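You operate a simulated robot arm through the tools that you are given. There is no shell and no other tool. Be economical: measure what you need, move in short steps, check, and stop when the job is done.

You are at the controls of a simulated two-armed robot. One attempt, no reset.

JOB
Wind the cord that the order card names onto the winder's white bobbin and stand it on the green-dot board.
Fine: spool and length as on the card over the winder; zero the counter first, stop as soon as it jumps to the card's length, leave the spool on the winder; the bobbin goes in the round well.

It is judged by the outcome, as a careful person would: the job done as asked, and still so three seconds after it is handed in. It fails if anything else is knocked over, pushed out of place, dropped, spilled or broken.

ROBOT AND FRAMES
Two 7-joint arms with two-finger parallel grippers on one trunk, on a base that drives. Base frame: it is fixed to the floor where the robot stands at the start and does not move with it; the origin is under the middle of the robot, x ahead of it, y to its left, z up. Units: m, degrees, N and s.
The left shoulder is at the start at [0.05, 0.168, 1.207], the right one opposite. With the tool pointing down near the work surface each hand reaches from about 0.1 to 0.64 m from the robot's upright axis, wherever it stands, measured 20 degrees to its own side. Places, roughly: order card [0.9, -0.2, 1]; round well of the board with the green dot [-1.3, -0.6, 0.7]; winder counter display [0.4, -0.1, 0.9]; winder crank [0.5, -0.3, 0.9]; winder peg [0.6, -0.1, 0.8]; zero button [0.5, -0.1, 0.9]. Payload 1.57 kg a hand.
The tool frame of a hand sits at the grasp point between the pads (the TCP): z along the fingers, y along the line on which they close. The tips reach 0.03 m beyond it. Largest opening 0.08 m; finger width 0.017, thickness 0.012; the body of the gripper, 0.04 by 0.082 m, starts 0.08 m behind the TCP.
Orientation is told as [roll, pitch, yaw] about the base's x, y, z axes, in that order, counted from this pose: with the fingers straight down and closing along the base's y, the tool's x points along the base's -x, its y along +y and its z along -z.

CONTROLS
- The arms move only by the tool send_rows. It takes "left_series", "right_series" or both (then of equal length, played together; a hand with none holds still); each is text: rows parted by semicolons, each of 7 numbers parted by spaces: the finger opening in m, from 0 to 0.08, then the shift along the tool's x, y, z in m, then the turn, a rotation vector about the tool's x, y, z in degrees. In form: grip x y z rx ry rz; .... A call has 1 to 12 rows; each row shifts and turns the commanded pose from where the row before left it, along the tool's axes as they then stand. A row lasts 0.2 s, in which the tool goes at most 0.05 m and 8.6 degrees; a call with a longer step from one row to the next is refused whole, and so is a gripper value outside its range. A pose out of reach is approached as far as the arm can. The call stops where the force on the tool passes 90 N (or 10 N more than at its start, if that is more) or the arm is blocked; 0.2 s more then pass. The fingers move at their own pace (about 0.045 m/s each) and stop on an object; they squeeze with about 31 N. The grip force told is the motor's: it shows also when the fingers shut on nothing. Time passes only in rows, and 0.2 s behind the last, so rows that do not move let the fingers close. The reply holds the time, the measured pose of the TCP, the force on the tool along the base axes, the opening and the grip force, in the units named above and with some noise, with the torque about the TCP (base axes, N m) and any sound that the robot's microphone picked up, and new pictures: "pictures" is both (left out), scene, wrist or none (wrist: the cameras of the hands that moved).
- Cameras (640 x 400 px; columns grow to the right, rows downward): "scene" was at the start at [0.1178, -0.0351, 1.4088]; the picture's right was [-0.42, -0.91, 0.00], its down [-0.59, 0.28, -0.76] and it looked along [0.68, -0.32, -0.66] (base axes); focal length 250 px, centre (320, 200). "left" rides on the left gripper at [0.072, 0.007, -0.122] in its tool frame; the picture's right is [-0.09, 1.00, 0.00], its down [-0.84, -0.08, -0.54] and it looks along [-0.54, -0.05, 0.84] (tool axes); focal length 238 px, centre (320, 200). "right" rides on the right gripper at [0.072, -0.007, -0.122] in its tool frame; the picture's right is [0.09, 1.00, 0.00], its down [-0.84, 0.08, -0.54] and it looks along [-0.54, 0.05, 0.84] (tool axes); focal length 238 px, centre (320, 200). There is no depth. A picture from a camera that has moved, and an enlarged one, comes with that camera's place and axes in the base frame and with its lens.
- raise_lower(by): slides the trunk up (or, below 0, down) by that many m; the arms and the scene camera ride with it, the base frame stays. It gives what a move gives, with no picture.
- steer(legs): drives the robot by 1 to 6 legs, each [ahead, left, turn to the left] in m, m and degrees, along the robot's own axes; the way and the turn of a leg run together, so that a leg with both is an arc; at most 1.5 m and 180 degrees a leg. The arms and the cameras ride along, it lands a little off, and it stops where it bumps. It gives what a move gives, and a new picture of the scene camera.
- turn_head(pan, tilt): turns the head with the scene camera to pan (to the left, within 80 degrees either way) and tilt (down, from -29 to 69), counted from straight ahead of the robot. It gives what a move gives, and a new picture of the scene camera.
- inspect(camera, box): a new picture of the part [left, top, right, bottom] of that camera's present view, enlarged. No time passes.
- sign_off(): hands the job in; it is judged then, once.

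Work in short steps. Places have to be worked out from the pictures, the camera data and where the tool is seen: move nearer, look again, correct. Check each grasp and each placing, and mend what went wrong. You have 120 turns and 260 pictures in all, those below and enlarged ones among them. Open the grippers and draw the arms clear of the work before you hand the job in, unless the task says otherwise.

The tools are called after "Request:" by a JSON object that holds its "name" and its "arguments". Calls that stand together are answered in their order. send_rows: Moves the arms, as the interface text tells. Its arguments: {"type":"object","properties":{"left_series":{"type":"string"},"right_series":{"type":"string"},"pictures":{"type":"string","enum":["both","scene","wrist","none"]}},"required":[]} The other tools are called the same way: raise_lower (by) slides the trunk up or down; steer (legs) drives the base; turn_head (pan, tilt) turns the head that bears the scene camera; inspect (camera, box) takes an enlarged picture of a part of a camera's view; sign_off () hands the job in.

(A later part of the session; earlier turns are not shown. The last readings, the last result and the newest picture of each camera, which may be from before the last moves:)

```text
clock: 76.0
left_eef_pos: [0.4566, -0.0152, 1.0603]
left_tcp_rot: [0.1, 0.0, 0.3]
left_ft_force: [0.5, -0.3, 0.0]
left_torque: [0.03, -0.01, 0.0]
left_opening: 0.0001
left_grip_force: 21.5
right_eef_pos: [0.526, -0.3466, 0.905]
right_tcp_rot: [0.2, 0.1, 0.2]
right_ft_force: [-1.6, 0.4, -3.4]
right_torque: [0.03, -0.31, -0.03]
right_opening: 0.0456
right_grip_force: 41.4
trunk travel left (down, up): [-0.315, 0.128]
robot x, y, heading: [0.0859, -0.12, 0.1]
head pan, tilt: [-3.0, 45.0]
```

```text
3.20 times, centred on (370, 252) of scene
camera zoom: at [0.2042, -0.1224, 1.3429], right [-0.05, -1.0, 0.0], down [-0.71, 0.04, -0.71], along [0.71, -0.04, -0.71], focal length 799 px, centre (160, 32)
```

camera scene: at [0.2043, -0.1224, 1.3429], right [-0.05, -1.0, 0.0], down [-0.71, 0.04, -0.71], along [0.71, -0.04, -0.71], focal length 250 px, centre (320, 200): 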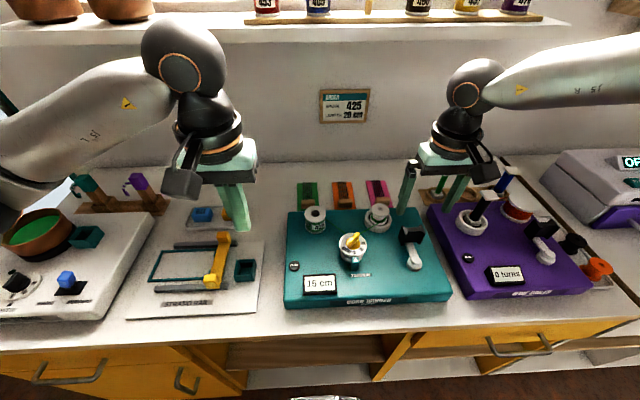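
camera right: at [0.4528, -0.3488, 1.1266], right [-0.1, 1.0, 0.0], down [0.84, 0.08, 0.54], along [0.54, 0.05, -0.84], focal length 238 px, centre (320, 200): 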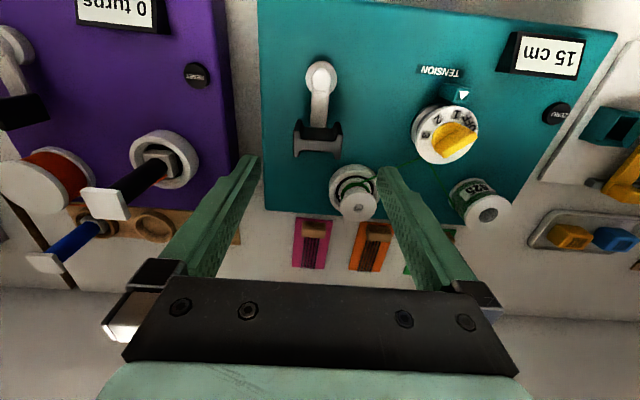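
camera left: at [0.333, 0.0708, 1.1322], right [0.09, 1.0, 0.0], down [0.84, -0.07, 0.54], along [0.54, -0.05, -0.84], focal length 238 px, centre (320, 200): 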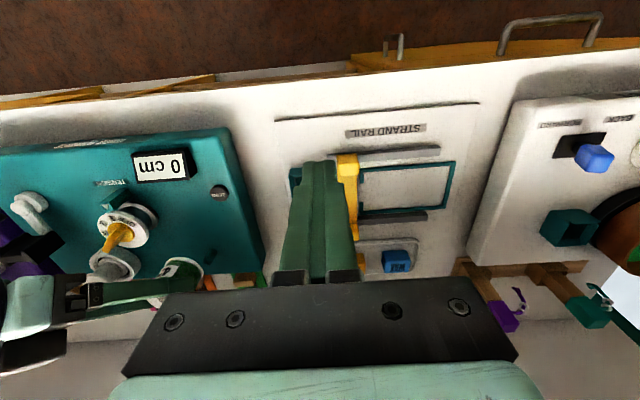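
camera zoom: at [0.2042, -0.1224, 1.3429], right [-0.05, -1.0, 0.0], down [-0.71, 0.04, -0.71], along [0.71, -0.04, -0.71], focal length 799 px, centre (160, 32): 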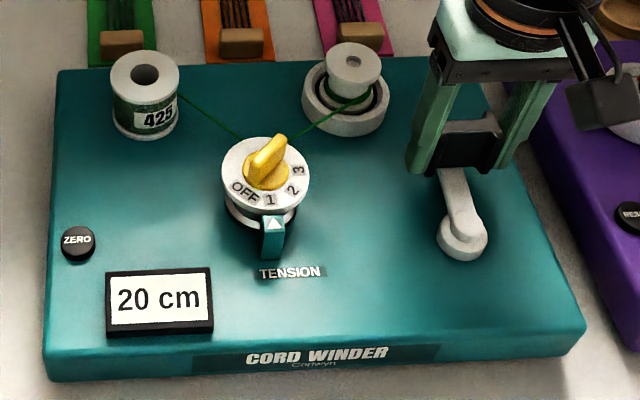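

Request:
{"name": "send_rows", "arguments": {"right_series": "0.02 0 -0.0035 0 0 0 0;0.02 0 0 0 0 0 0;0.05 0 0 0 0 0 0;0.08 0 0 0 0 0 0;0.08 0 0 0 0 0 0;0.08 0 0 -0.02 0 0 0;0.08 0 0 -0.04 0 0 0;0.08 0 0 -0.04 0 0 0;0.08 0 0 0 0 0 0", "pictures": "wrist"}}

Request:
{"name": "inspect", "arguments": {"camera": "scene", "box": [270, 190, 470, 315]}}

```text
clock: 78.0
left_eef_pos: [0.4553, -0.0156, 1.0597]
left_tcp_rot: [0.0, 0.1, 0.2]
left_ft_force: [0.8, 0.7, 0.5]
left_torque: [0.01, -0.03, 0.03]
left_opening: 0.0
left_grip_force: 21.7
right_eef_pos: [0.5269, -0.3495, 1.0042]
right_tcp_rot: [0.1, 0.0, 0.2]
right_ft_force: [0.7, -0.8, -0.7]
right_torque: [0.0, -0.06, 0.02]
right_opening: 0.0801
right_grip_force: 0.1
trunk travel left (down, up): [-0.315, 0.128]
robot x, y, heading: [0.0805, -0.1178, -0.1]
head pan, tilt: [-3.0, 45.0]
camera right: at [0.4549, -0.3573, 1.1267], right [-0.1, 1.0, 0.0], down [0.84, 0.08, 0.54], along [0.54, 0.05, -0.84], focal length 238 px, centre (320, 200)
```

right: 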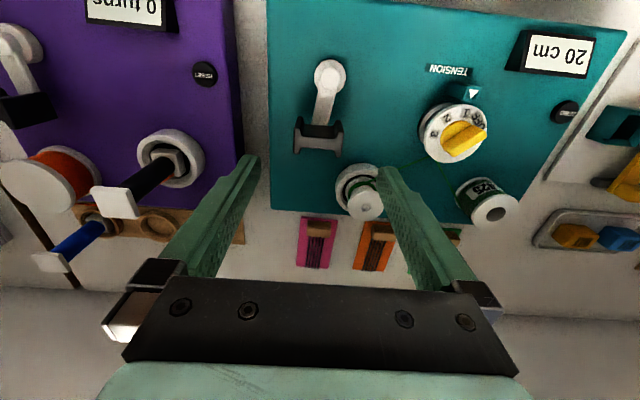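

```text
3.20 times, centred on (370, 252) of scene
camera zoom: at [0.2043, -0.1224, 1.3429], right [-0.05, -1.0, 0.0], down [-0.71, 0.04, -0.71], along [0.71, -0.04, -0.71], focal length 799 px, centre (160, 32)
```

zoom: 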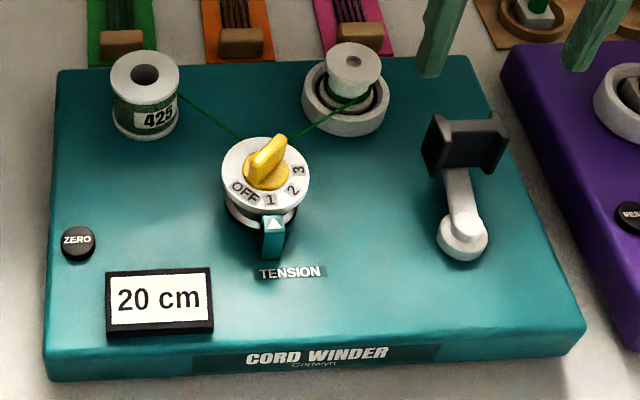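

Counter stays at 20 cm. Next the bobbin: top at about (0.600,-0.288,0.908). Move above it.

Request:
{"name": "send_rows", "arguments": {"right_series": "0.08 -0.0365 0.031 0 0 0 0;0.08 -0.0365 0.031 0.01 0 0 0;0.08 0 0 0.02 0 0 0;0.08 0 0 0 0 0 0", "pictures": "wrist"}}

Request:
{"name": "inspect", "arguments": {"camera": "right", "box": [220, 80, 420, 205]}}

Request:
{"name": "inspect", "arguments": {"camera": "scene", "box": [330, 150, 450, 250]}}

```text
clock: 79.0
left_eef_pos: [0.4554, -0.0154, 1.0611]
left_tcp_rot: [0.1, 0.0, 0.2]
left_ft_force: [-0.5, -0.8, 0.4]
left_torque: [0.01, 0.0, 0.02]
left_opening: 0.0
left_grip_force: 21.1
right_eef_pos: [0.578, -0.3077, 0.9776]
right_tcp_rot: [0.0, -0.2, 0.1]
right_ft_force: [0.0, -0.9, -0.6]
right_torque: [0.0, -0.01, 0.02]
right_opening: 0.0801
right_grip_force: 0.0
right hand out of reach, approached as far as the arm can: row 2, 3
trunk travel left (down, up): [-0.315, 0.128]
robot x, y, heading: [0.0786, -0.1225, 0.1]
head pan, tilt: [-3.0, 45.0]
camera right: at [0.5059, -0.3146, 1.0999], right [-0.09, 1.0, 0.0], down [0.84, 0.08, 0.54], along [0.54, 0.05, -0.84], focal length 238 px, centre (320, 200)
```

right: 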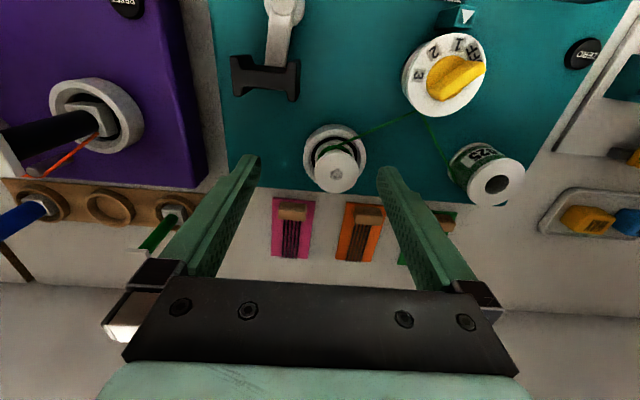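

```text
3.20 times, centred on (320, 142) of right
camera zoom: at [0.5059, -0.3146, 1.0999], right [-0.09, 1.0, 0.0], down [0.84, 0.08, 0.54], along [0.54, 0.05, -0.84], focal length 763 px, centre (320, 384)
```

zoom: 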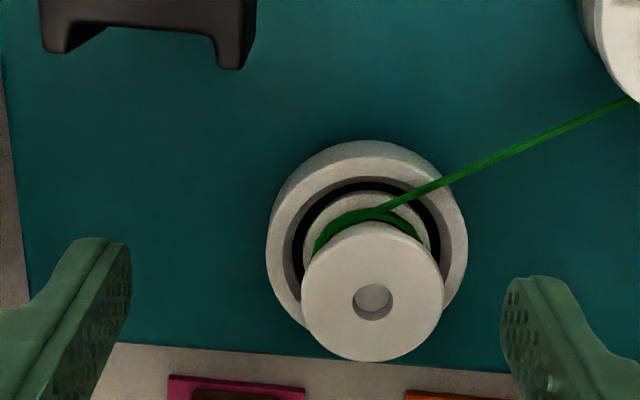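

```text
4.00 times, centred on (390, 200) of scene
camera zoom: at [0.2039, -0.1223, 1.343], right [-0.05, -1.0, 0.0], down [-0.71, 0.04, -0.71], along [0.71, -0.04, -0.71], focal length 998 px, centre (40, 200)
```

zoom: 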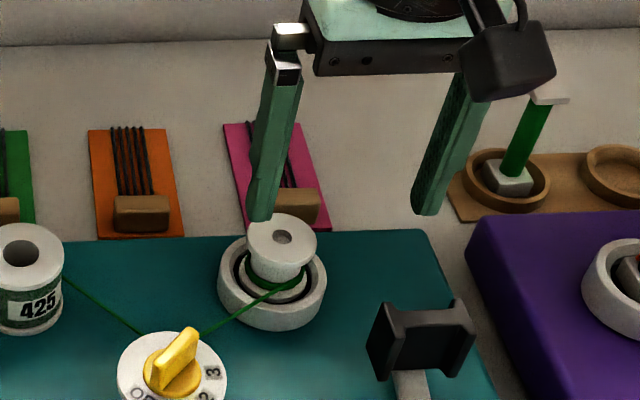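

Near reach limit. Raise, drive ahead 3.5 cm, and lower the trunk 5 cm.

Request:
{"name": "send_rows", "arguments": {"right_series": "0.08 0.02 0 -0.04 0 0 0;0.08 0.01 0 -0.02 0 0 0;0.08 0 0 0 0 0 0", "pictures": "none"}}

Request:
{"name": "steer", "arguments": {"legs": [[0.035, 0, 0]]}}

Request:
{"name": "raise_lower", "arguments": {"by": -0.05}}

```text
clock: 79.8
left_eef_pos: [0.4551, -0.0154, 1.0608]
left_tcp_rot: [0.0, 0.0, 0.2]
left_ft_force: [0.5, -0.7, -1.0]
left_torque: [0.0, 0.01, 0.0]
left_opening: 0.0001
left_grip_force: 21.2
right_eef_pos: [0.5481, -0.3098, 1.0383]
right_tcp_rot: [0.1, 0.0, 0.2]
right_ft_force: [-0.9, 0.4, -0.3]
right_torque: [0.0, -0.01, -0.01]
right_opening: 0.0801
right_grip_force: 0.0
trunk travel left (down, up): [-0.315, 0.128]
robot x, y, heading: [0.0827, -0.1166, 0.0]
head pan, tilt: [-3.0, 45.0]
```

```text
clock: 80.8
left_eef_pos: [0.4843, -0.015, 1.0616]
left_tcp_rot: [0.0, 0.0, 0.4]
left_ft_force: [0.0, 0.0, -0.1]
left_torque: [0.01, -0.01, -0.01]
left_opening: 0.0
left_grip_force: 21.7
right_eef_pos: [0.576, -0.3098, 1.0378]
right_tcp_rot: [0.1, 0.1, -0.1]
right_ft_force: [-0.2, -0.8, 0.1]
right_torque: [-0.01, -0.01, 0.0]
right_opening: 0.0798
right_grip_force: 0.0
trunk travel left (down, up): [-0.315, 0.128]
robot x, y, heading: [0.1118, -0.1214, 0.3]
head pan, tilt: [-3.0, 45.0]
stopped in leg 1: the robot was blocked; the commanded pose is now the measured one
camera scene: at [0.2318, -0.1223, 1.3431], right [-0.05, -1.0, 0.0], down [-0.71, 0.04, -0.71], along [0.71, -0.04, -0.71], focal length 250 px, centre (320, 200)
```

scene: 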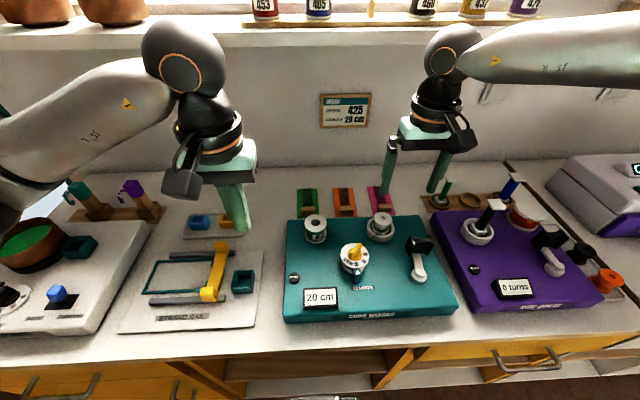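

```text
clock: 81.7
left_eef_pos: [0.4852, -0.0145, 1.0108]
left_tcp_rot: [0.0, 0.0, 0.3]
left_ft_force: [-0.2, 0.4, -0.4]
left_torque: [0.02, -0.03, 0.02]
left_opening: 0.0002
left_grip_force: 21.1
right_eef_pos: [0.5779, -0.3101, 0.9886]
right_tcp_rot: [0.0, 0.1, 0.1]
right_ft_force: [0.1, 0.3, -0.2]
right_torque: [-0.02, 0.0, -0.02]
right_opening: 0.08
right_grip_force: 0.1
trunk travel left (down, up): [-0.265, 0.178]
robot x, y, heading: [0.1102, -0.1173, 0.1]
head pan, tilt: [-3.0, 45.0]
```

Touched the counter base lightly at x≈0.112; nothing moved. Move the hand over the bobbin: (0.598,-0.289,0.955).

Request:
{"name": "send_rows", "arguments": {"right_series": "0.08 -0.02 0.021 0.01 0 0 0;0.08 0 0 0.024 0 0 0;0.08 0 0 0 0 0 0", "pictures": "wrist"}}

Request:
{"name": "inspect", "arguments": {"camera": "right", "box": [220, 80, 420, 205]}}

Request:
{"name": "inspect", "arguments": {"camera": "scene", "box": [330, 150, 450, 250]}}

```text
clock: 82.5
left_eef_pos: [0.4847, -0.015, 1.0099]
left_tcp_rot: [0.0, 0.0, 0.2]
left_ft_force: [0.2, -0.4, 0.4]
left_torque: [-0.03, 0.0, 0.0]
left_opening: 0.0001
left_grip_force: 21.2
right_eef_pos: [0.5953, -0.2917, 0.9532]
right_tcp_rot: [0.2, 0.0, 0.1]
right_ft_force: [0.4, 0.0, 0.0]
right_torque: [-0.02, 0.01, 0.03]
right_opening: 0.0799
right_grip_force: 0.0
right hand out of reach, approached as far as the arm can: row 2
trunk travel left (down, up): [-0.265, 0.178]
robot x, y, heading: [0.1083, -0.1148, -0.2]
head pan, tilt: [-3.0, 45.0]
camera right: at [0.5235, -0.2984, 1.0737], right [-0.09, 1.0, 0.0], down [0.84, 0.08, 0.54], along [0.54, 0.05, -0.84], focal length 238 px, centre (320, 200)
```

right: 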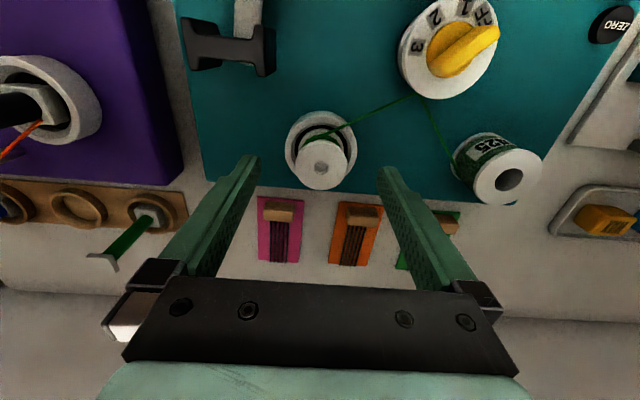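

```text
3.20 times, centred on (320, 142) of right
camera zoom: at [0.5235, -0.2984, 1.0737], right [-0.09, 1.0, 0.0], down [0.84, 0.08, 0.54], along [0.54, 0.05, -0.84], focal length 763 px, centre (320, 384)
```

zoom: 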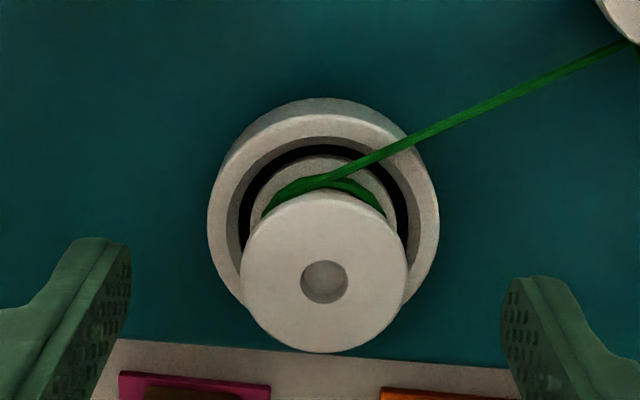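

```text
4.00 times, centred on (390, 200) of scene
camera zoom: at [0.2326, -0.1224, 1.293], right [-0.05, -1.0, 0.0], down [-0.71, 0.04, -0.71], along [0.71, -0.04, -0.71], focal length 998 px, centre (40, 200)
```

zoom: 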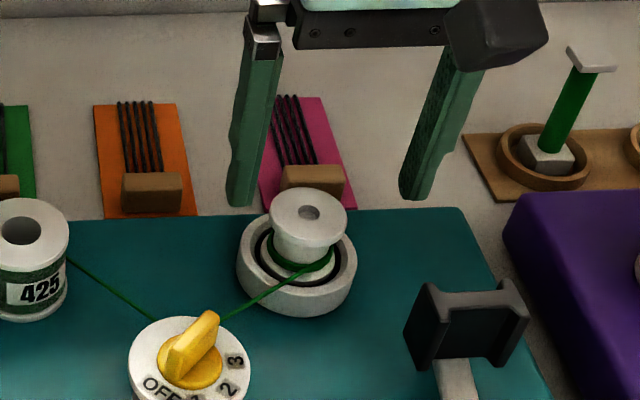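

Bobbin is centred between the fingers. I lower via the trunk by 42 mm (tips to ≈0.881).

Request:
{"name": "raise_lower", "arguments": {"by": -0.042}}

Request:
{"name": "inspect", "arguments": {"camera": "scene", "box": [330, 120, 450, 220]}}

Request:
{"name": "inspect", "arguments": {"camera": "right", "box": [220, 80, 420, 205]}}

```text
clock: 83.3
left_eef_pos: [0.4852, -0.0153, 0.9684]
left_tcp_rot: [0.0, 0.1, 0.3]
left_ft_force: [-1.0, -0.4, -0.1]
left_torque: [0.03, 0.02, -0.02]
left_opening: 0.0003
left_grip_force: 20.8
right_eef_pos: [0.5936, -0.291, 0.9112]
right_tcp_rot: [0.2, 0.0, 0.2]
right_ft_force: [-0.2, 0.6, 0.3]
right_torque: [-0.01, -0.01, 0.01]
right_opening: 0.0801
right_grip_force: 0.1
trunk travel left (down, up): [-0.223, 0.22]
robot x, y, heading: [0.1128, -0.1171, -0.0]
head pan, tilt: [-3.0, 45.0]
```

```text
4.00 times, centred on (390, 170) of scene
camera zoom: at [0.2325, -0.1223, 1.251], right [-0.05, -1.0, 0.0], down [-0.71, 0.04, -0.71], along [0.71, -0.04, -0.71], focal length 998 px, centre (40, 320)
```

zoom: 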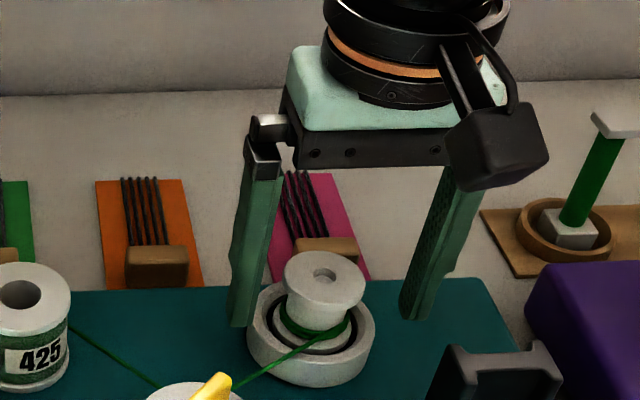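

```text
3.20 times, centred on (320, 142) of right
camera zoom: at [0.5234, -0.2984, 1.0318], right [-0.09, 1.0, 0.0], down [0.84, 0.08, 0.54], along [0.54, 0.05, -0.84], focal length 763 px, centre (320, 384)
```

zoom: 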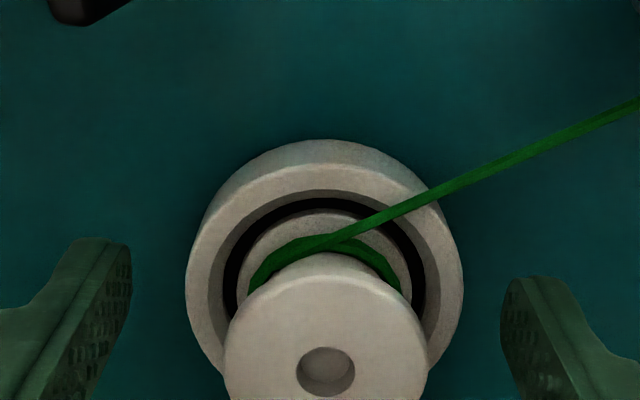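

Tips would clear the cup rim by only ~4 mm; raise 4 mm and close on the top flange.

Request:
{"name": "send_rows", "arguments": {"right_series": "0.08 0 0 -0.004 0 0 0;0.05 0 0 0 0 0 0;0.02 0 0 0 0 0 0;0.02 0 0 0 0 0 0;0.01 0 0 0 0 0 0", "pictures": "wrist"}}

Request:
{"name": "inspect", "arguments": {"camera": "scene", "box": [330, 120, 450, 220]}}

```text
clock: 84.5
left_eef_pos: [0.4853, -0.0153, 0.9694]
left_tcp_rot: [-0.1, 0.0, 0.3]
left_ft_force: [0.5, 0.4, -0.5]
left_torque: [-0.01, 0.0, 0.0]
left_opening: 0.0002
left_grip_force: 21.7
right_eef_pos: [0.5961, -0.2928, 0.9155]
right_tcp_rot: [0.2, 0.0, 0.1]
right_ft_force: [-0.4, -0.2, 0.9]
right_torque: [-0.03, -0.02, 0.03]
right_opening: 0.0398
right_grip_force: 26.8
trunk travel left (down, up): [-0.223, 0.22]
robot x, y, heading: [0.1076, -0.1158, 0.2]
head pan, tilt: [-3.0, 45.0]
camera right: at [0.5238, -0.2986, 1.0356], right [-0.09, 1.0, 0.0], down [0.84, 0.08, 0.54], along [0.54, 0.05, -0.84], focal length 238 px, centre (320, 200)
```

right: 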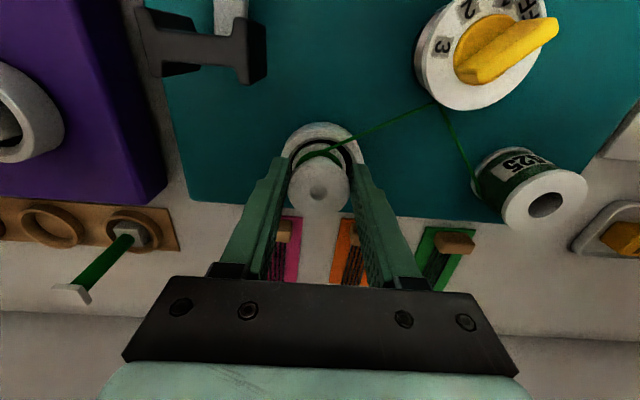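

```text
4.00 times, centred on (390, 170) of scene
camera zoom: at [0.2327, -0.1223, 1.251], right [-0.05, -1.0, 0.0], down [-0.71, 0.04, -0.71], along [0.71, -0.04, -0.71], focal length 998 px, centre (40, 320)
```

zoom: 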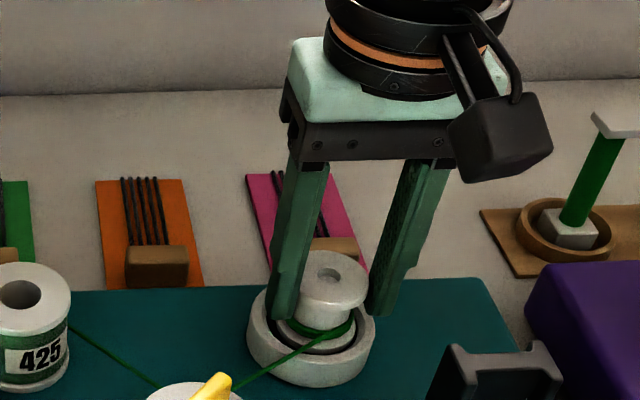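

Flange gripped (0.0398 m). Lift straight up with the trunk.

Request:
{"name": "raise_lower", "arguments": {"by": 0.06}}

Request:
{"name": "inspect", "arguments": {"camera": "scene", "box": [290, 130, 450, 250]}}

```text
clock: 85.5
left_eef_pos: [0.4867, -0.0149, 1.028]
left_tcp_rot: [0.0, 0.2, 0.3]
left_ft_force: [0.7, 0.4, 0.6]
left_torque: [0.01, -0.01, 0.02]
left_opening: 0.0
left_grip_force: 21.2
right_eef_pos: [0.5964, -0.2917, 0.9743]
right_tcp_rot: [0.2, 0.0, 0.1]
right_ft_force: [-0.8, 0.9, -0.5]
right_torque: [0.0, 0.01, -0.01]
right_opening: 0.0399
right_grip_force: 31.1
trunk travel left (down, up): [-0.283, 0.16]
robot x, y, heading: [0.1089, -0.1189, 0.1]
head pan, tilt: [-3.0, 45.0]
```

```text
3.33 times, centred on (370, 190) of scene
camera zoom: at [0.233, -0.1223, 1.3109], right [-0.05, -1.0, 0.0], down [-0.71, 0.04, -0.71], along [0.71, -0.04, -0.71], focal length 832 px, centre (153, 233)
```

zoom: 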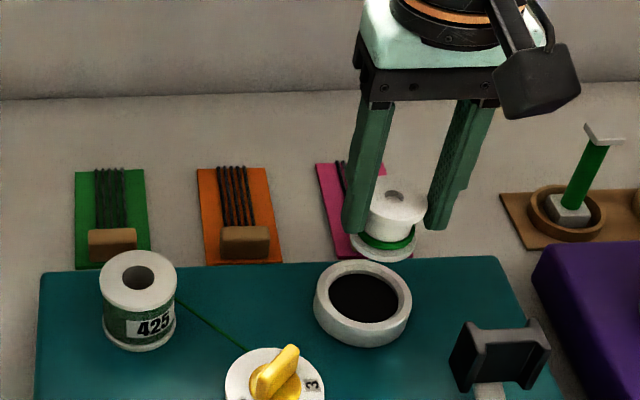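

Bobbin is off the spindle with the green cord, upright in the hand. Raise more, back away from the counter, and turn toward the rear.

Request:
{"name": "raise_lower", "arguments": {"by": 0.09}}

Request:
{"name": "steer", "arguments": {"legs": [[-0.4, 0, 0]]}}

Request:
{"name": "turn_head", "arguments": {"pan": -75, "tilt": 25}}

```text
clock: 86.8
left_eef_pos: [0.4852, -0.0152, 1.1179]
left_tcp_rot: [0.0, 0.1, 0.3]
left_ft_force: [-0.1, -0.8, -0.7]
left_torque: [0.01, 0.0, -0.02]
left_opening: 0.0
left_grip_force: 21.6
right_eef_pos: [0.5957, -0.2916, 1.0632]
right_tcp_rot: [0.2, 0.1, 0.1]
right_ft_force: [-0.4, 0.5, 0.7]
right_torque: [0.03, -0.01, 0.02]
right_opening: 0.0399
right_grip_force: 31.1
trunk travel left (down, up): [-0.373, 0.07]
robot x, y, heading: [0.1091, -0.1165, 0.3]
head pan, tilt: [-3.0, 45.0]
```

```text
clock: 89.3
left_eef_pos: [0.0779, -0.0147, 1.1189]
left_tcp_rot: [0.0, 0.0, 0.2]
left_ft_force: [0.0, 0.8, -0.4]
left_torque: [-0.03, -0.03, 0.0]
left_opening: 0.0001
left_grip_force: 21.2
right_eef_pos: [0.1893, -0.2931, 1.0646]
right_tcp_rot: [0.2, 0.0, -0.1]
right_ft_force: [-0.8, -0.6, 0.1]
right_torque: [0.02, 0.01, -0.02]
right_opening: 0.0398
right_grip_force: 31.3
trunk travel left (down, up): [-0.373, 0.07]
robot x, y, heading: [-0.2949, -0.1171, -0.3]
head pan, tilt: [-3.0, 45.0]
camera scene: at [-0.1741, -0.1226, 1.401], right [-0.05, -1.0, 0.0], down [-0.71, 0.04, -0.71], along [0.71, -0.04, -0.71], focal length 250 px, centre (320, 200)
```

scene: 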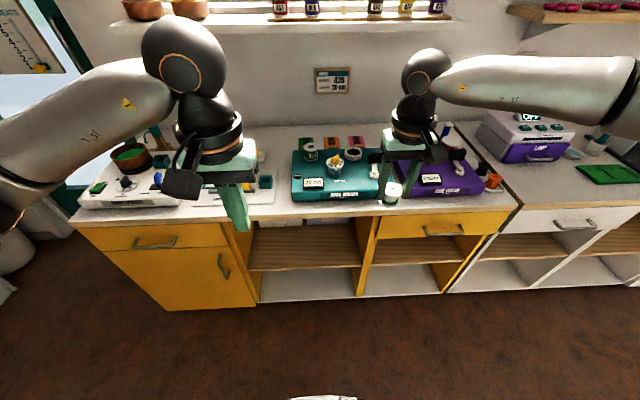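

```text
clock: 90.8
left_eef_pos: [0.0788, -0.0166, 1.1183]
left_tcp_rot: [0.1, 0.2, 0.2]
left_ft_force: [0.2, 0.2, 0.2]
left_torque: [0.01, 0.0, 0.02]
left_opening: 0.0
left_grip_force: 21.1
right_eef_pos: [0.1887, -0.2929, 1.0643]
right_tcp_rot: [0.2, 0.0, 0.1]
right_ft_force: [-0.5, 0.0, -1.3]
right_torque: [0.01, -0.01, -0.02]
right_opening: 0.0398
right_grip_force: 31.4
trunk travel left (down, up): [-0.373, 0.07]
robot x, y, heading: [-0.2993, -0.1169, 0.0]
head pan, tilt: [-75.0, 25.0]
camera scene: at [-0.231, -0.2073, 1.4315], right [-0.97, -0.26, 0.0], down [-0.11, 0.41, -0.91], along [0.23, -0.88, -0.42], focal length 250 px, centre (320, 200)
```

scene: 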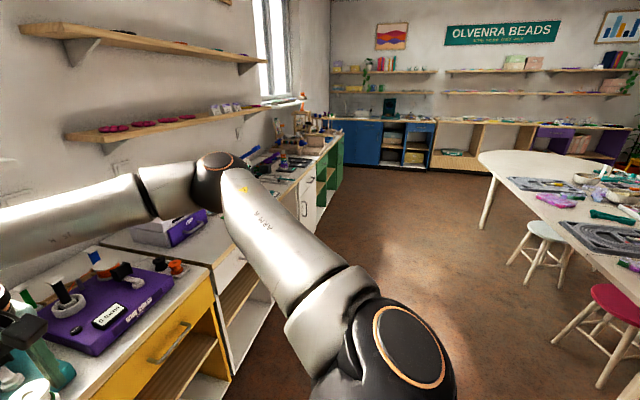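

Table is behind to the right. Turn right 90° and look.

Request:
{"name": "turn_head", "arguments": {"pan": -30, "tilt": 35}}

Request:
{"name": "steer", "arguments": {"legs": [[0, 0, -90]]}}

```text
clock: 91.9
left_eef_pos: [0.079, -0.0162, 1.1182]
left_tcp_rot: [0.0, 0.1, 0.2]
left_ft_force: [0.7, 0.0, 0.2]
left_torque: [0.02, 0.02, 0.02]
left_opening: 0.0001
left_grip_force: 21.7
right_eef_pos: [0.1897, -0.2934, 1.0638]
right_tcp_rot: [0.2, 0.0, 0.1]
right_ft_force: [-0.1, 0.5, 0.4]
right_torque: [0.0, 0.03, 0.02]
right_opening: 0.0397
right_grip_force: 30.6
trunk travel left (down, up): [-0.373, 0.07]
robot x, y, heading: [-0.2995, -0.118, -0.0]
head pan, tilt: [-30.0, 35.0]
camera scene: at [-0.1786, -0.1624, 1.4158], right [-0.5, -0.87, 0.0], down [-0.5, 0.29, -0.82], along [0.71, -0.41, -0.57], focal length 250 px, centre (320, 200)
```

scene: 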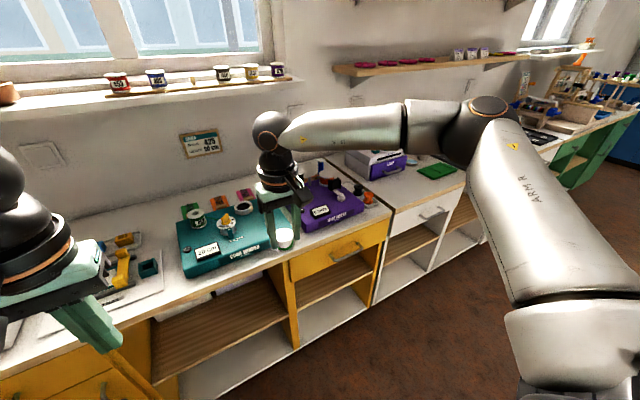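

```text
clock: 96.1
left_eef_pos: [-0.1966, -0.4955, 1.1188]
left_tcp_rot: [0.0, 0.1, -90.2]
left_ft_force: [0.4, 0.0, -0.1]
left_torque: [0.02, -0.03, -0.03]
left_opening: 0.0
left_grip_force: 20.6
right_eef_pos: [-0.4735, -0.6029, 1.0641]
right_tcp_rot: [0.2, 0.0, -90.4]
right_ft_force: [-0.4, -0.4, -0.7]
right_torque: [-0.02, -0.01, 0.03]
right_opening: 0.0399
right_grip_force: 30.9
trunk travel left (down, up): [-0.373, 0.07]
robot x, y, heading: [-0.299, -0.1202, -90.5]
head pan, tilt: [-30.0, 35.0]
camera scene: at [-0.3399, -0.2342, 1.4158], right [-0.86, 0.51, 0.0], down [0.29, 0.49, -0.82], along [-0.41, -0.71, -0.57], focal length 250 px, centre (320, 200)
```

scene: 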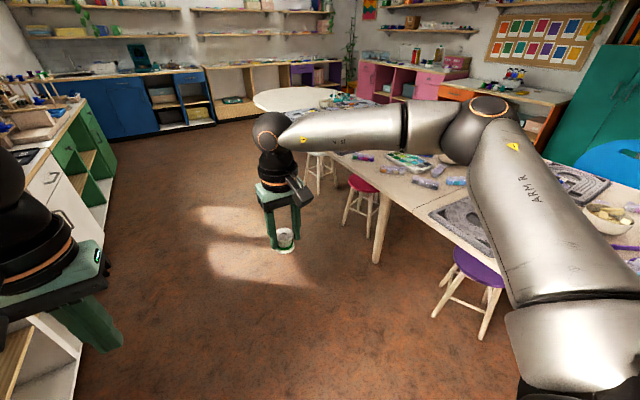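

Table edge lies near x≈-1.26. Turn another 90° right to face it.

Request:
{"name": "steer", "arguments": {"legs": [[0, 0, -90]]}}

Request:
{"name": "turn_head", "arguments": {"pan": 15, "tilt": 35}}

```text
clock: 100.3
left_eef_pos: [-0.6695, -0.2235, 1.118]
left_tcp_rot: [0.0, 0.1, -179.6]
left_ft_force: [-0.2, -0.9, 0.0]
left_torque: [0.01, -0.03, 0.01]
left_opening: 0.0
left_grip_force: 21.6
right_eef_pos: [-0.7823, 0.0514, 1.0642]
right_tcp_rot: [0.3, 0.0, -179.7]
right_ft_force: [-0.1, 0.2, -0.2]
right_torque: [-0.01, -0.02, -0.02]
right_opening: 0.0396
right_grip_force: 30.5
trunk travel left (down, up): [-0.373, 0.07]
robot x, y, heading: [-0.2956, -0.1175, -179.5]
head pan, tilt: [-30.0, 35.0]
camera scene: at [-0.4113, -0.0747, 1.4158], right [0.5, 0.87, 0.0], down [0.5, -0.28, -0.82], along [-0.71, 0.41, -0.57], focal length 250 px, centre (320, 200)
```

scene: 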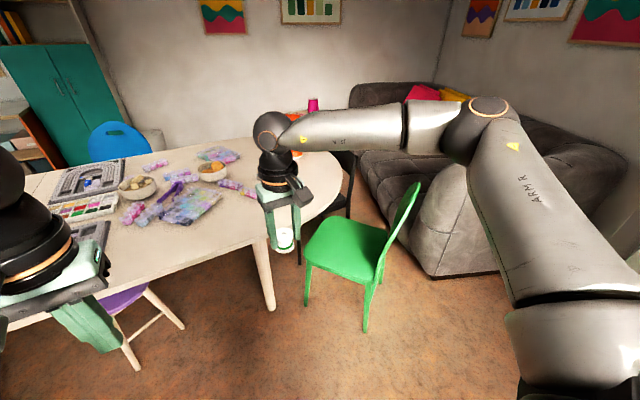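

```text
clock: 101.4
left_eef_pos: [-0.6702, -0.2239, 1.1189]
left_tcp_rot: [0.0, 0.1, -179.5]
left_ft_force: [0.2, 1.3, -0.8]
left_torque: [-0.01, 0.03, 0.0]
left_opening: 0.0
left_grip_force: 21.5
right_eef_pos: [-0.782, 0.0515, 1.0646]
right_tcp_rot: [0.2, 0.0, -179.8]
right_ft_force: [-0.3, 0.2, -0.9]
right_torque: [-0.01, -0.01, 0.03]
right_opening: 0.0395
right_grip_force: 31.1
trunk travel left (down, up): [-0.373, 0.07]
robot x, y, heading: [-0.2955, -0.1203, -179.6]
head pan, tilt: [15.0, 35.0]
camera scene: at [-0.4198, -0.1416, 1.4158], right [-0.26, 0.96, 0.0], down [0.55, 0.15, -0.82], along [-0.79, -0.22, -0.57], focal length 250 px, centre (320, 200)
```

scene: 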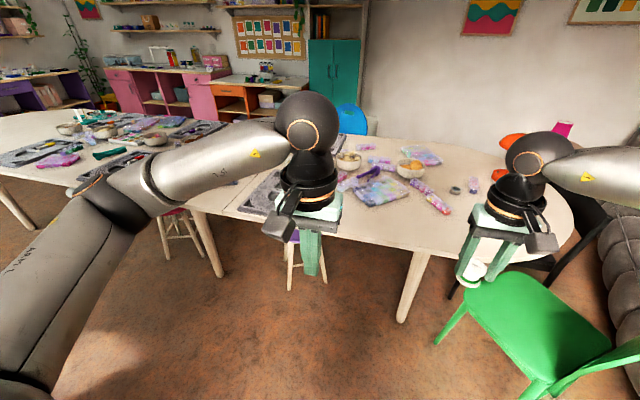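

Slide left (toward -y) 0.65 m so the well is on my right-hand side, then look.

Request:
{"name": "steer", "arguments": {"legs": [[0, 0.65, 0]]}}

Request:
{"name": "turn_head", "arguments": {"pan": -12, "tilt": 35}}

```text
clock: 107.6
left_eef_pos: [-0.6636, -0.8791, 1.1188]
left_tcp_rot: [0.0, 0.1, -179.0]
left_ft_force: [0.3, -0.5, 0.2]
left_torque: [-0.02, 0.01, -0.01]
left_opening: 0.0
left_grip_force: 22.1
right_eef_pos: [-0.7769, -0.6035, 1.0638]
right_tcp_rot: [0.2, 0.0, -179.3]
right_ft_force: [0.2, 0.4, -0.3]
right_torque: [-0.01, 0.02, -0.05]
right_opening: 0.039
right_grip_force: 30.9
trunk travel left (down, up): [-0.373, 0.07]
robot x, y, heading: [-0.2923, -0.7704, -179.3]
head pan, tilt: [15.0, 35.0]
camera scene: at [-0.4133, -0.794, 1.4158], right [-0.27, 0.96, 0.0], down [0.55, 0.16, -0.82], along [-0.79, -0.22, -0.57], focal length 250 px, centre (320, 200)
```

scene: 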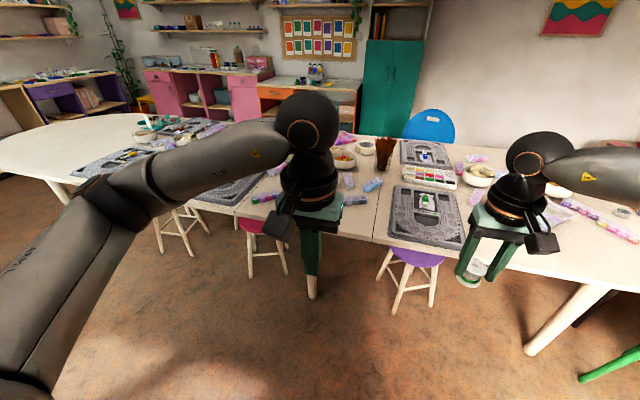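

```text
clock: 108.5
left_eef_pos: [-0.6616, -0.8797, 1.1191]
left_tcp_rot: [0.1, 0.1, -179.0]
left_ft_force: [-0.7, 0.6, 0.2]
left_torque: [-0.01, -0.03, 0.01]
left_opening: 0.0001
left_grip_force: 21.5
right_eef_pos: [-0.7779, -0.6025, 1.0638]
right_tcp_rot: [0.2, 0.1, -179.3]
right_ft_force: [-0.2, 0.8, -0.5]
right_torque: [0.0, -0.06, -0.01]
right_opening: 0.0388
right_grip_force: 30.7
trunk travel left (down, up): [-0.373, 0.07]
robot x, y, heading: [-0.2908, -0.7655, -179.2]
head pan, tilt: [-12.0, 35.0]
camera scene: at [-0.4149, -0.7529, 1.4158], right [0.19, 0.98, 0.0], down [0.56, -0.11, -0.82], along [-0.8, 0.16, -0.57], focal length 250 px, centre (320, 200)
```

scene: 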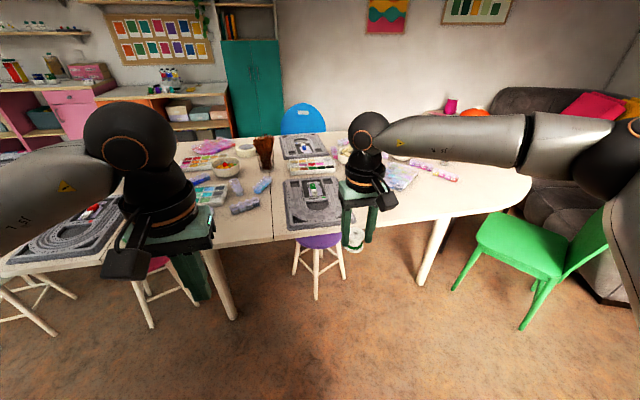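

Request:
{"name": "inspect", "arguments": {"camera": "scene", "box": [270, 125, 350, 235]}}

Request:
{"name": "inspect", "arguments": {"camera": "scene", "box": [325, 200, 405, 260]}}

```text
3.64 times, centred on (310, 180) of scene
camera zoom: at [-0.4149, -0.7529, 1.4158], right [0.19, 0.98, 0.0], down [0.56, -0.11, -0.82], along [-0.8, 0.16, -0.57], focal length 908 px, centre (356, 273)
```

zoom: 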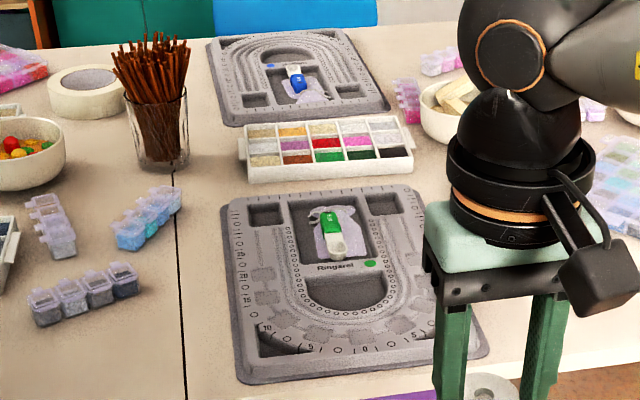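

```text
6.67 times, centred on (365, 230) of scene
camera zoom: at [-0.4149, -0.7529, 1.4158], right [0.19, 0.98, 0.0], down [0.56, -0.11, -0.82], along [-0.8, 0.16, -0.57], focal length 1664 px, centre (20, 0)
```

zoom: 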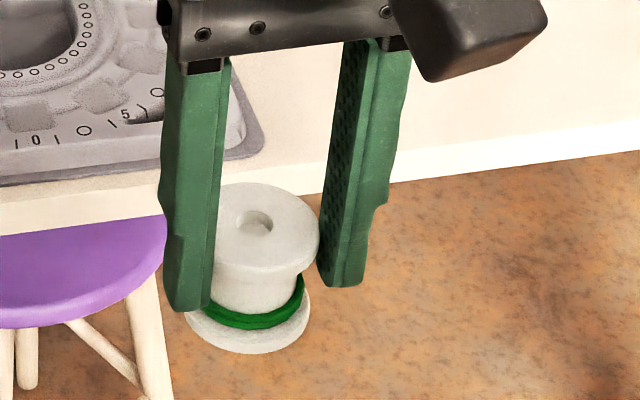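

The near board carries the green dot; its round-bottomed well is at about (-1.36,-0.58). Bobbin held well. Drive ahead 0.5 m.

Request:
{"name": "steer", "arguments": {"legs": [[0.5, 0, 0]]}}

Request:
{"name": "turn_head", "arguments": {"pan": -15, "tilt": 50}}

Request:
{"name": "inspect", "arguments": {"camera": "right", "box": [0, 0, 640, 400]}}

```text
clock: 111.5
left_eef_pos: [-1.1657, -0.8923, 1.1178]
left_tcp_rot: [0.0, 0.1, -178.4]
left_ft_force: [0.1, 1.0, -1.0]
left_torque: [0.02, -0.01, -0.01]
left_opening: 0.0001
left_grip_force: 21.4
right_eef_pos: [-1.283, -0.6183, 1.0632]
right_tcp_rot: [0.3, 0.0, -178.6]
right_ft_force: [0.3, 0.9, -0.2]
right_torque: [0.01, -0.05, -0.02]
right_opening: 0.0391
right_grip_force: 31.2
trunk travel left (down, up): [-0.373, 0.07]
robot x, y, heading: [-0.7929, -0.7776, -178.6]
head pan, tilt: [-12.0, 35.0]
camera scene: at [-0.9187, -0.7638, 1.4157], right [0.18, 0.98, 0.0], down [0.56, -0.11, -0.82], along [-0.8, 0.15, -0.57], focal length 250 px, centre (320, 200)
```

scene: 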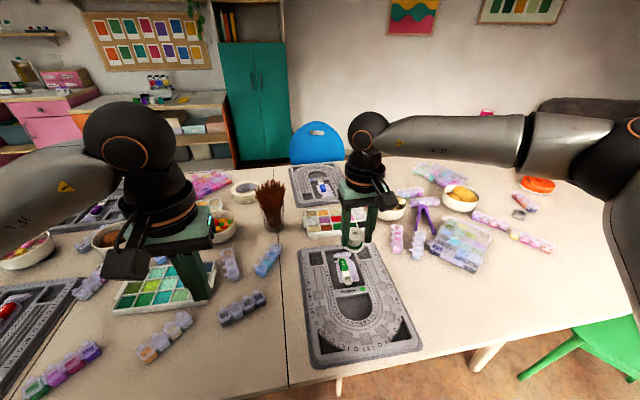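

```text
clock: 112.2
left_eef_pos: [-1.1658, -0.8917, 1.1187]
left_tcp_rot: [0.0, 0.0, -178.4]
left_ft_force: [0.6, 0.4, -0.4]
left_torque: [-0.04, 0.04, 0.02]
left_opening: 0.0
left_grip_force: 21.2
right_eef_pos: [-1.2832, -0.6188, 1.0641]
right_tcp_rot: [0.3, 0.0, -178.6]
right_ft_force: [-0.6, 0.1, 0.5]
right_torque: [-0.01, 0.03, -0.01]
right_opening: 0.0388
right_grip_force: 30.6
trunk travel left (down, up): [-0.373, 0.07]
robot x, y, heading: [-0.7919, -0.7771, -178.4]
head pan, tilt: [-15.0, 50.0]
camera scene: at [-0.9066, -0.7619, 1.3941], right [0.24, 0.97, 0.0], down [0.74, -0.18, -0.64], along [-0.63, 0.15, -0.77], focal length 250 px, centre (320, 200)
```

scene: 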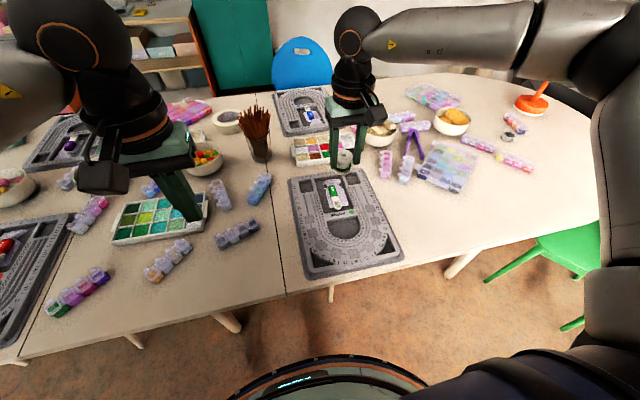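

```text
1.00 times, centred on (320, 200) of right (not enlarged: the box is as wide or as high as the picture)
camera zoom: at [-1.2106, -0.6091, 1.1856], right [0.12, -0.99, 0.0], down [-0.83, -0.1, 0.54], along [-0.54, -0.07, -0.84], focal length 238 px, centre (320, 200)
```

zoom: 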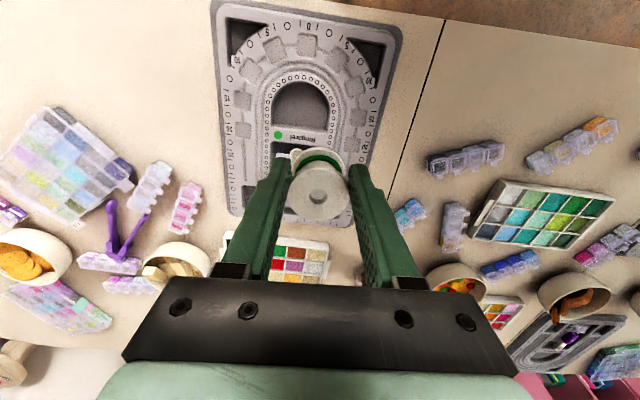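

Request:
{"name": "inspect", "arguments": {"camera": "right", "box": [200, 0, 420, 220]}}

Request:
{"name": "inspect", "arguments": {"camera": "scene", "box": [280, 130, 420, 280]}}

```text
1.82 times, centred on (310, 110) of right
camera zoom: at [-1.2106, -0.6091, 1.1856], right [0.12, -0.99, 0.0], down [-0.83, -0.1, 0.54], along [-0.54, -0.07, -0.84], focal length 433 px, centre (338, 364)
```

zoom: 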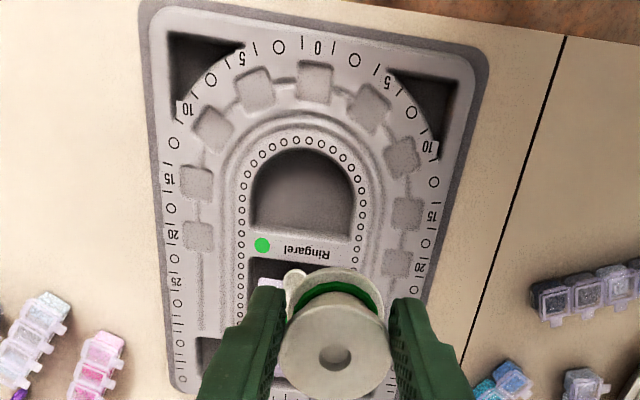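

```text
2.67 times, centred on (350, 205) of scene
camera zoom: at [-0.9066, -0.7619, 1.3941], right [0.24, 0.97, 0.0], down [0.74, -0.18, -0.64], along [-0.63, 0.15, -0.77], focal length 666 px, centre (240, 187)
```

zoom: 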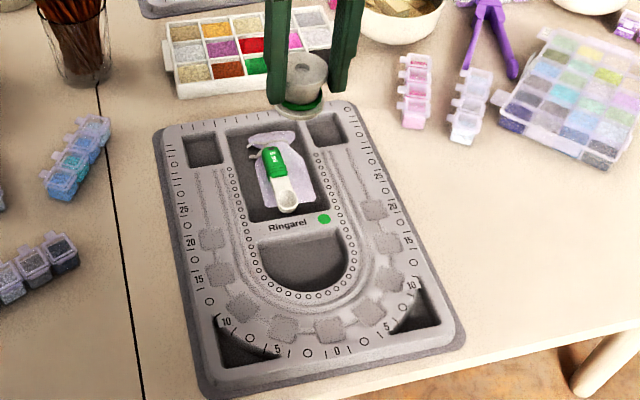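

Well centre triangulates to (-1.306,-0.590), z≈0.75. Shift the hand over it and lower the trunk 15 cm.

Request:
{"name": "send_rows", "arguments": {"right_series": "0.01 -0.012 -0.014 0 0 0 0;0.01 -0.011 -0.014 0 0 0 0;0.01 0 0 0 0 0 0", "pictures": "none"}}

Request:
{"name": "raise_lower", "arguments": {"by": -0.15}}

Request:
{"name": "inspect", "arguments": {"camera": "right", "box": [200, 0, 420, 220]}}

Request:
{"name": "inspect", "arguments": {"camera": "scene", "box": [280, 80, 440, 230]}}

```text
clock: 113.0
left_eef_pos: [-1.1657, -0.8923, 1.1203]
left_tcp_rot: [0.1, 0.1, -178.4]
left_ft_force: [0.1, 0.2, 0.0]
left_torque: [0.01, -0.01, 0.02]
left_opening: 0.0004
left_grip_force: 20.8
right_eef_pos: [-1.3059, -0.5911, 1.0648]
right_tcp_rot: [0.2, 0.0, -178.6]
right_ft_force: [1.1, 0.0, -0.4]
right_torque: [0.01, 0.0, -0.01]
right_opening: 0.0387
right_grip_force: 31.1
trunk travel left (down, up): [-0.373, 0.07]
robot x, y, heading: [-0.7916, -0.7812, -178.5]
head pan, tilt: [-15.0, 50.0]
```

```text
clock: 114.8
left_eef_pos: [-1.165, -0.8919, 0.969]
left_tcp_rot: [-0.1, -0.1, -178.4]
left_ft_force: [-1.3, -0.2, 1.1]
left_torque: [-0.01, -0.01, -0.01]
left_opening: 0.0
left_grip_force: 21.7
right_eef_pos: [-1.3056, -0.5912, 0.9144]
right_tcp_rot: [0.2, 0.1, -178.7]
right_ft_force: [-0.4, 0.0, -0.1]
right_torque: [-0.01, 0.01, -0.02]
right_opening: 0.0387
right_grip_force: 30.9
trunk travel left (down, up): [-0.223, 0.22]
robot x, y, heading: [-0.7947, -0.779, -178.5]
head pan, tilt: [-15.0, 50.0]
```

```text
1.82 times, centred on (310, 110) of right
camera zoom: at [-1.2332, -0.5822, 1.0362], right [0.12, -0.99, 0.0], down [-0.83, -0.1, 0.54], along [-0.54, -0.07, -0.84], focal length 433 px, centre (338, 364)
```

zoom: 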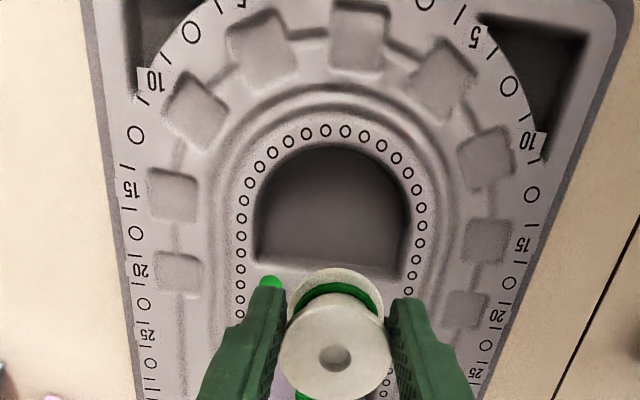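

```text
2.67 times, centred on (360, 155) of scene
camera zoom: at [-0.9065, -0.7619, 1.2441], right [0.24, 0.97, 0.0], down [0.74, -0.18, -0.64], along [-0.62, 0.15, -0.77], focal length 666 px, centre (213, 320)
```

zoom: 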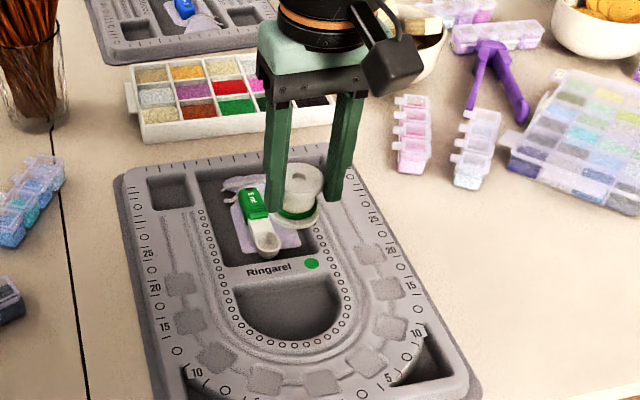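

TCP is over the well centre. Raise the left hand for safety and lower the trunk 9 cm.

Request:
{"name": "send_rows", "arguments": {"left_series": "0 0 0 -0.04 0 0 0;0 0 0 -0.04 0 0 0;0 0 0 -0.02 0 0 0", "pictures": "none"}}

Request:
{"name": "raise_lower", "arguments": {"by": -0.09}}

Request:
{"name": "inspect", "arguments": {"camera": "scene", "box": [280, 60, 440, 210]}}

Request:
{"name": "inspect", "arguments": {"camera": "right", "box": [200, 0, 420, 220]}}

```text
clock: 115.6
left_eef_pos: [-1.1654, -0.8912, 1.0682]
left_tcp_rot: [0.0, 0.1, -178.4]
left_ft_force: [-0.7, -0.5, -0.5]
left_torque: [-0.03, -0.01, -0.02]
left_opening: 0.0
left_grip_force: 20.7
right_eef_pos: [-1.3053, -0.5903, 0.9141]
right_tcp_rot: [0.2, -0.1, -178.7]
right_ft_force: [0.1, -0.1, 0.3]
right_torque: [-0.02, -0.01, 0.01]
right_opening: 0.0384
right_grip_force: 31.2
trunk travel left (down, up): [-0.223, 0.22]
robot x, y, heading: [-0.7915, -0.7767, -178.4]
head pan, tilt: [-15.0, 50.0]
```

```text
clock: 116.8
left_eef_pos: [-1.165, -0.8919, 0.9771]
left_tcp_rot: [0.0, 0.0, -178.4]
left_ft_force: [0.8, -0.7, 0.2]
left_torque: [0.01, -0.02, 0.01]
left_opening: 0.0
left_grip_force: 21.7
right_eef_pos: [-1.3043, -0.5914, 0.8247]
right_tcp_rot: [0.2, 0.0, -178.5]
right_ft_force: [0.8, 0.3, 0.6]
right_torque: [0.02, 0.02, 0.01]
right_opening: 0.0388
right_grip_force: 31.4
trunk travel left (down, up): [-0.133, 0.31]
robot x, y, heading: [-0.7933, -0.7806, -178.7]
head pan, tilt: [-15.0, 50.0]
```

```text
2.67 times, centred on (360, 135) of scene
camera zoom: at [-0.9064, -0.7619, 1.1541], right [0.24, 0.97, 0.0], down [0.74, -0.18, -0.64], along [-0.62, 0.15, -0.77], focal length 666 px, centre (213, 373)
```

zoom: 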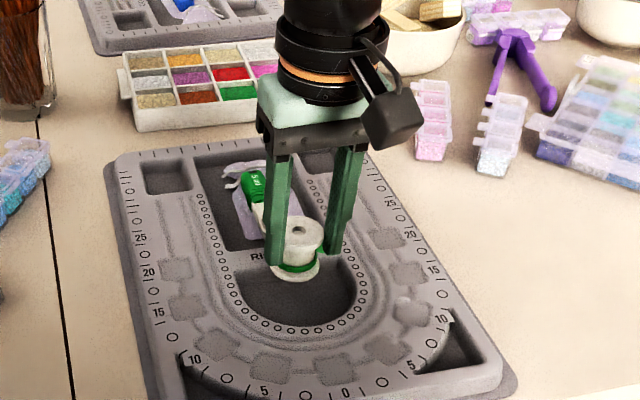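

```text
1.82 times, centred on (310, 110) of right
camera zoom: at [-1.2332, -0.5822, 0.9462], right [0.12, -0.99, 0.0], down [-0.83, -0.1, 0.54], along [-0.54, -0.07, -0.84], focal length 433 px, centre (338, 364)
```

zoom: 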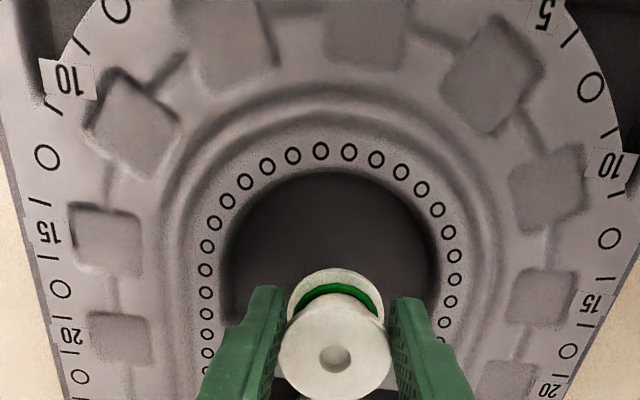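

Looks centred. Lower further in small steps until contact.

Request:
{"name": "send_rows", "arguments": {"right_series": "0.01 0 0 0.006 0 0 0;0.01 0 0 0.006 0 0 0;0.01 0 0 0.004 0 0 0;0.01 0 0 0 0 0 0", "pictures": "none"}}

Request:
{"name": "inspect", "arguments": {"camera": "scene", "box": [310, 110, 410, 200]}}

```text
clock: 117.8
left_eef_pos: [-1.1648, -0.891, 0.9767]
left_tcp_rot: [0.0, 0.1, -178.4]
left_ft_force: [-0.5, 0.1, -0.2]
left_torque: [-0.02, -0.02, 0.01]
left_opening: 0.0
left_grip_force: 21.3
right_eef_pos: [-1.3048, -0.5918, 0.8079]
right_tcp_rot: [0.1, 0.0, -178.6]
right_ft_force: [-0.3, 0.0, 0.3]
right_torque: [-0.01, 0.03, 0.01]
right_opening: 0.0386
right_grip_force: 31.3
trunk travel left (down, up): [-0.133, 0.31]
robot x, y, heading: [-0.7945, -0.7785, -178.5]
head pan, tilt: [-15.0, 50.0]
```

```text
4.44 times, centred on (360, 155) of scene
camera zoom: at [-0.9066, -0.7619, 1.154], right [0.24, 0.97, 0.0], down [0.74, -0.18, -0.64], along [-0.62, 0.15, -0.77], focal length 1109 px, centre (142, 400)
```

zoom: 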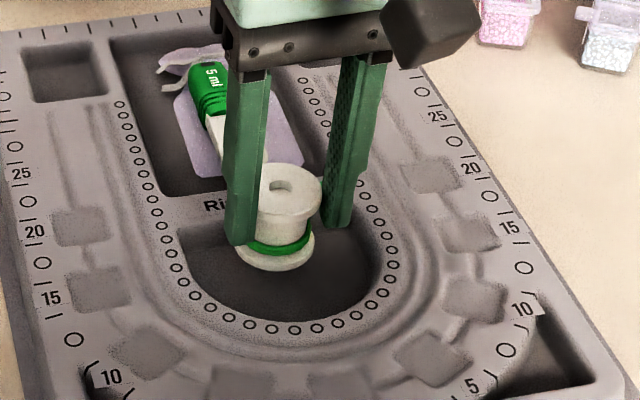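

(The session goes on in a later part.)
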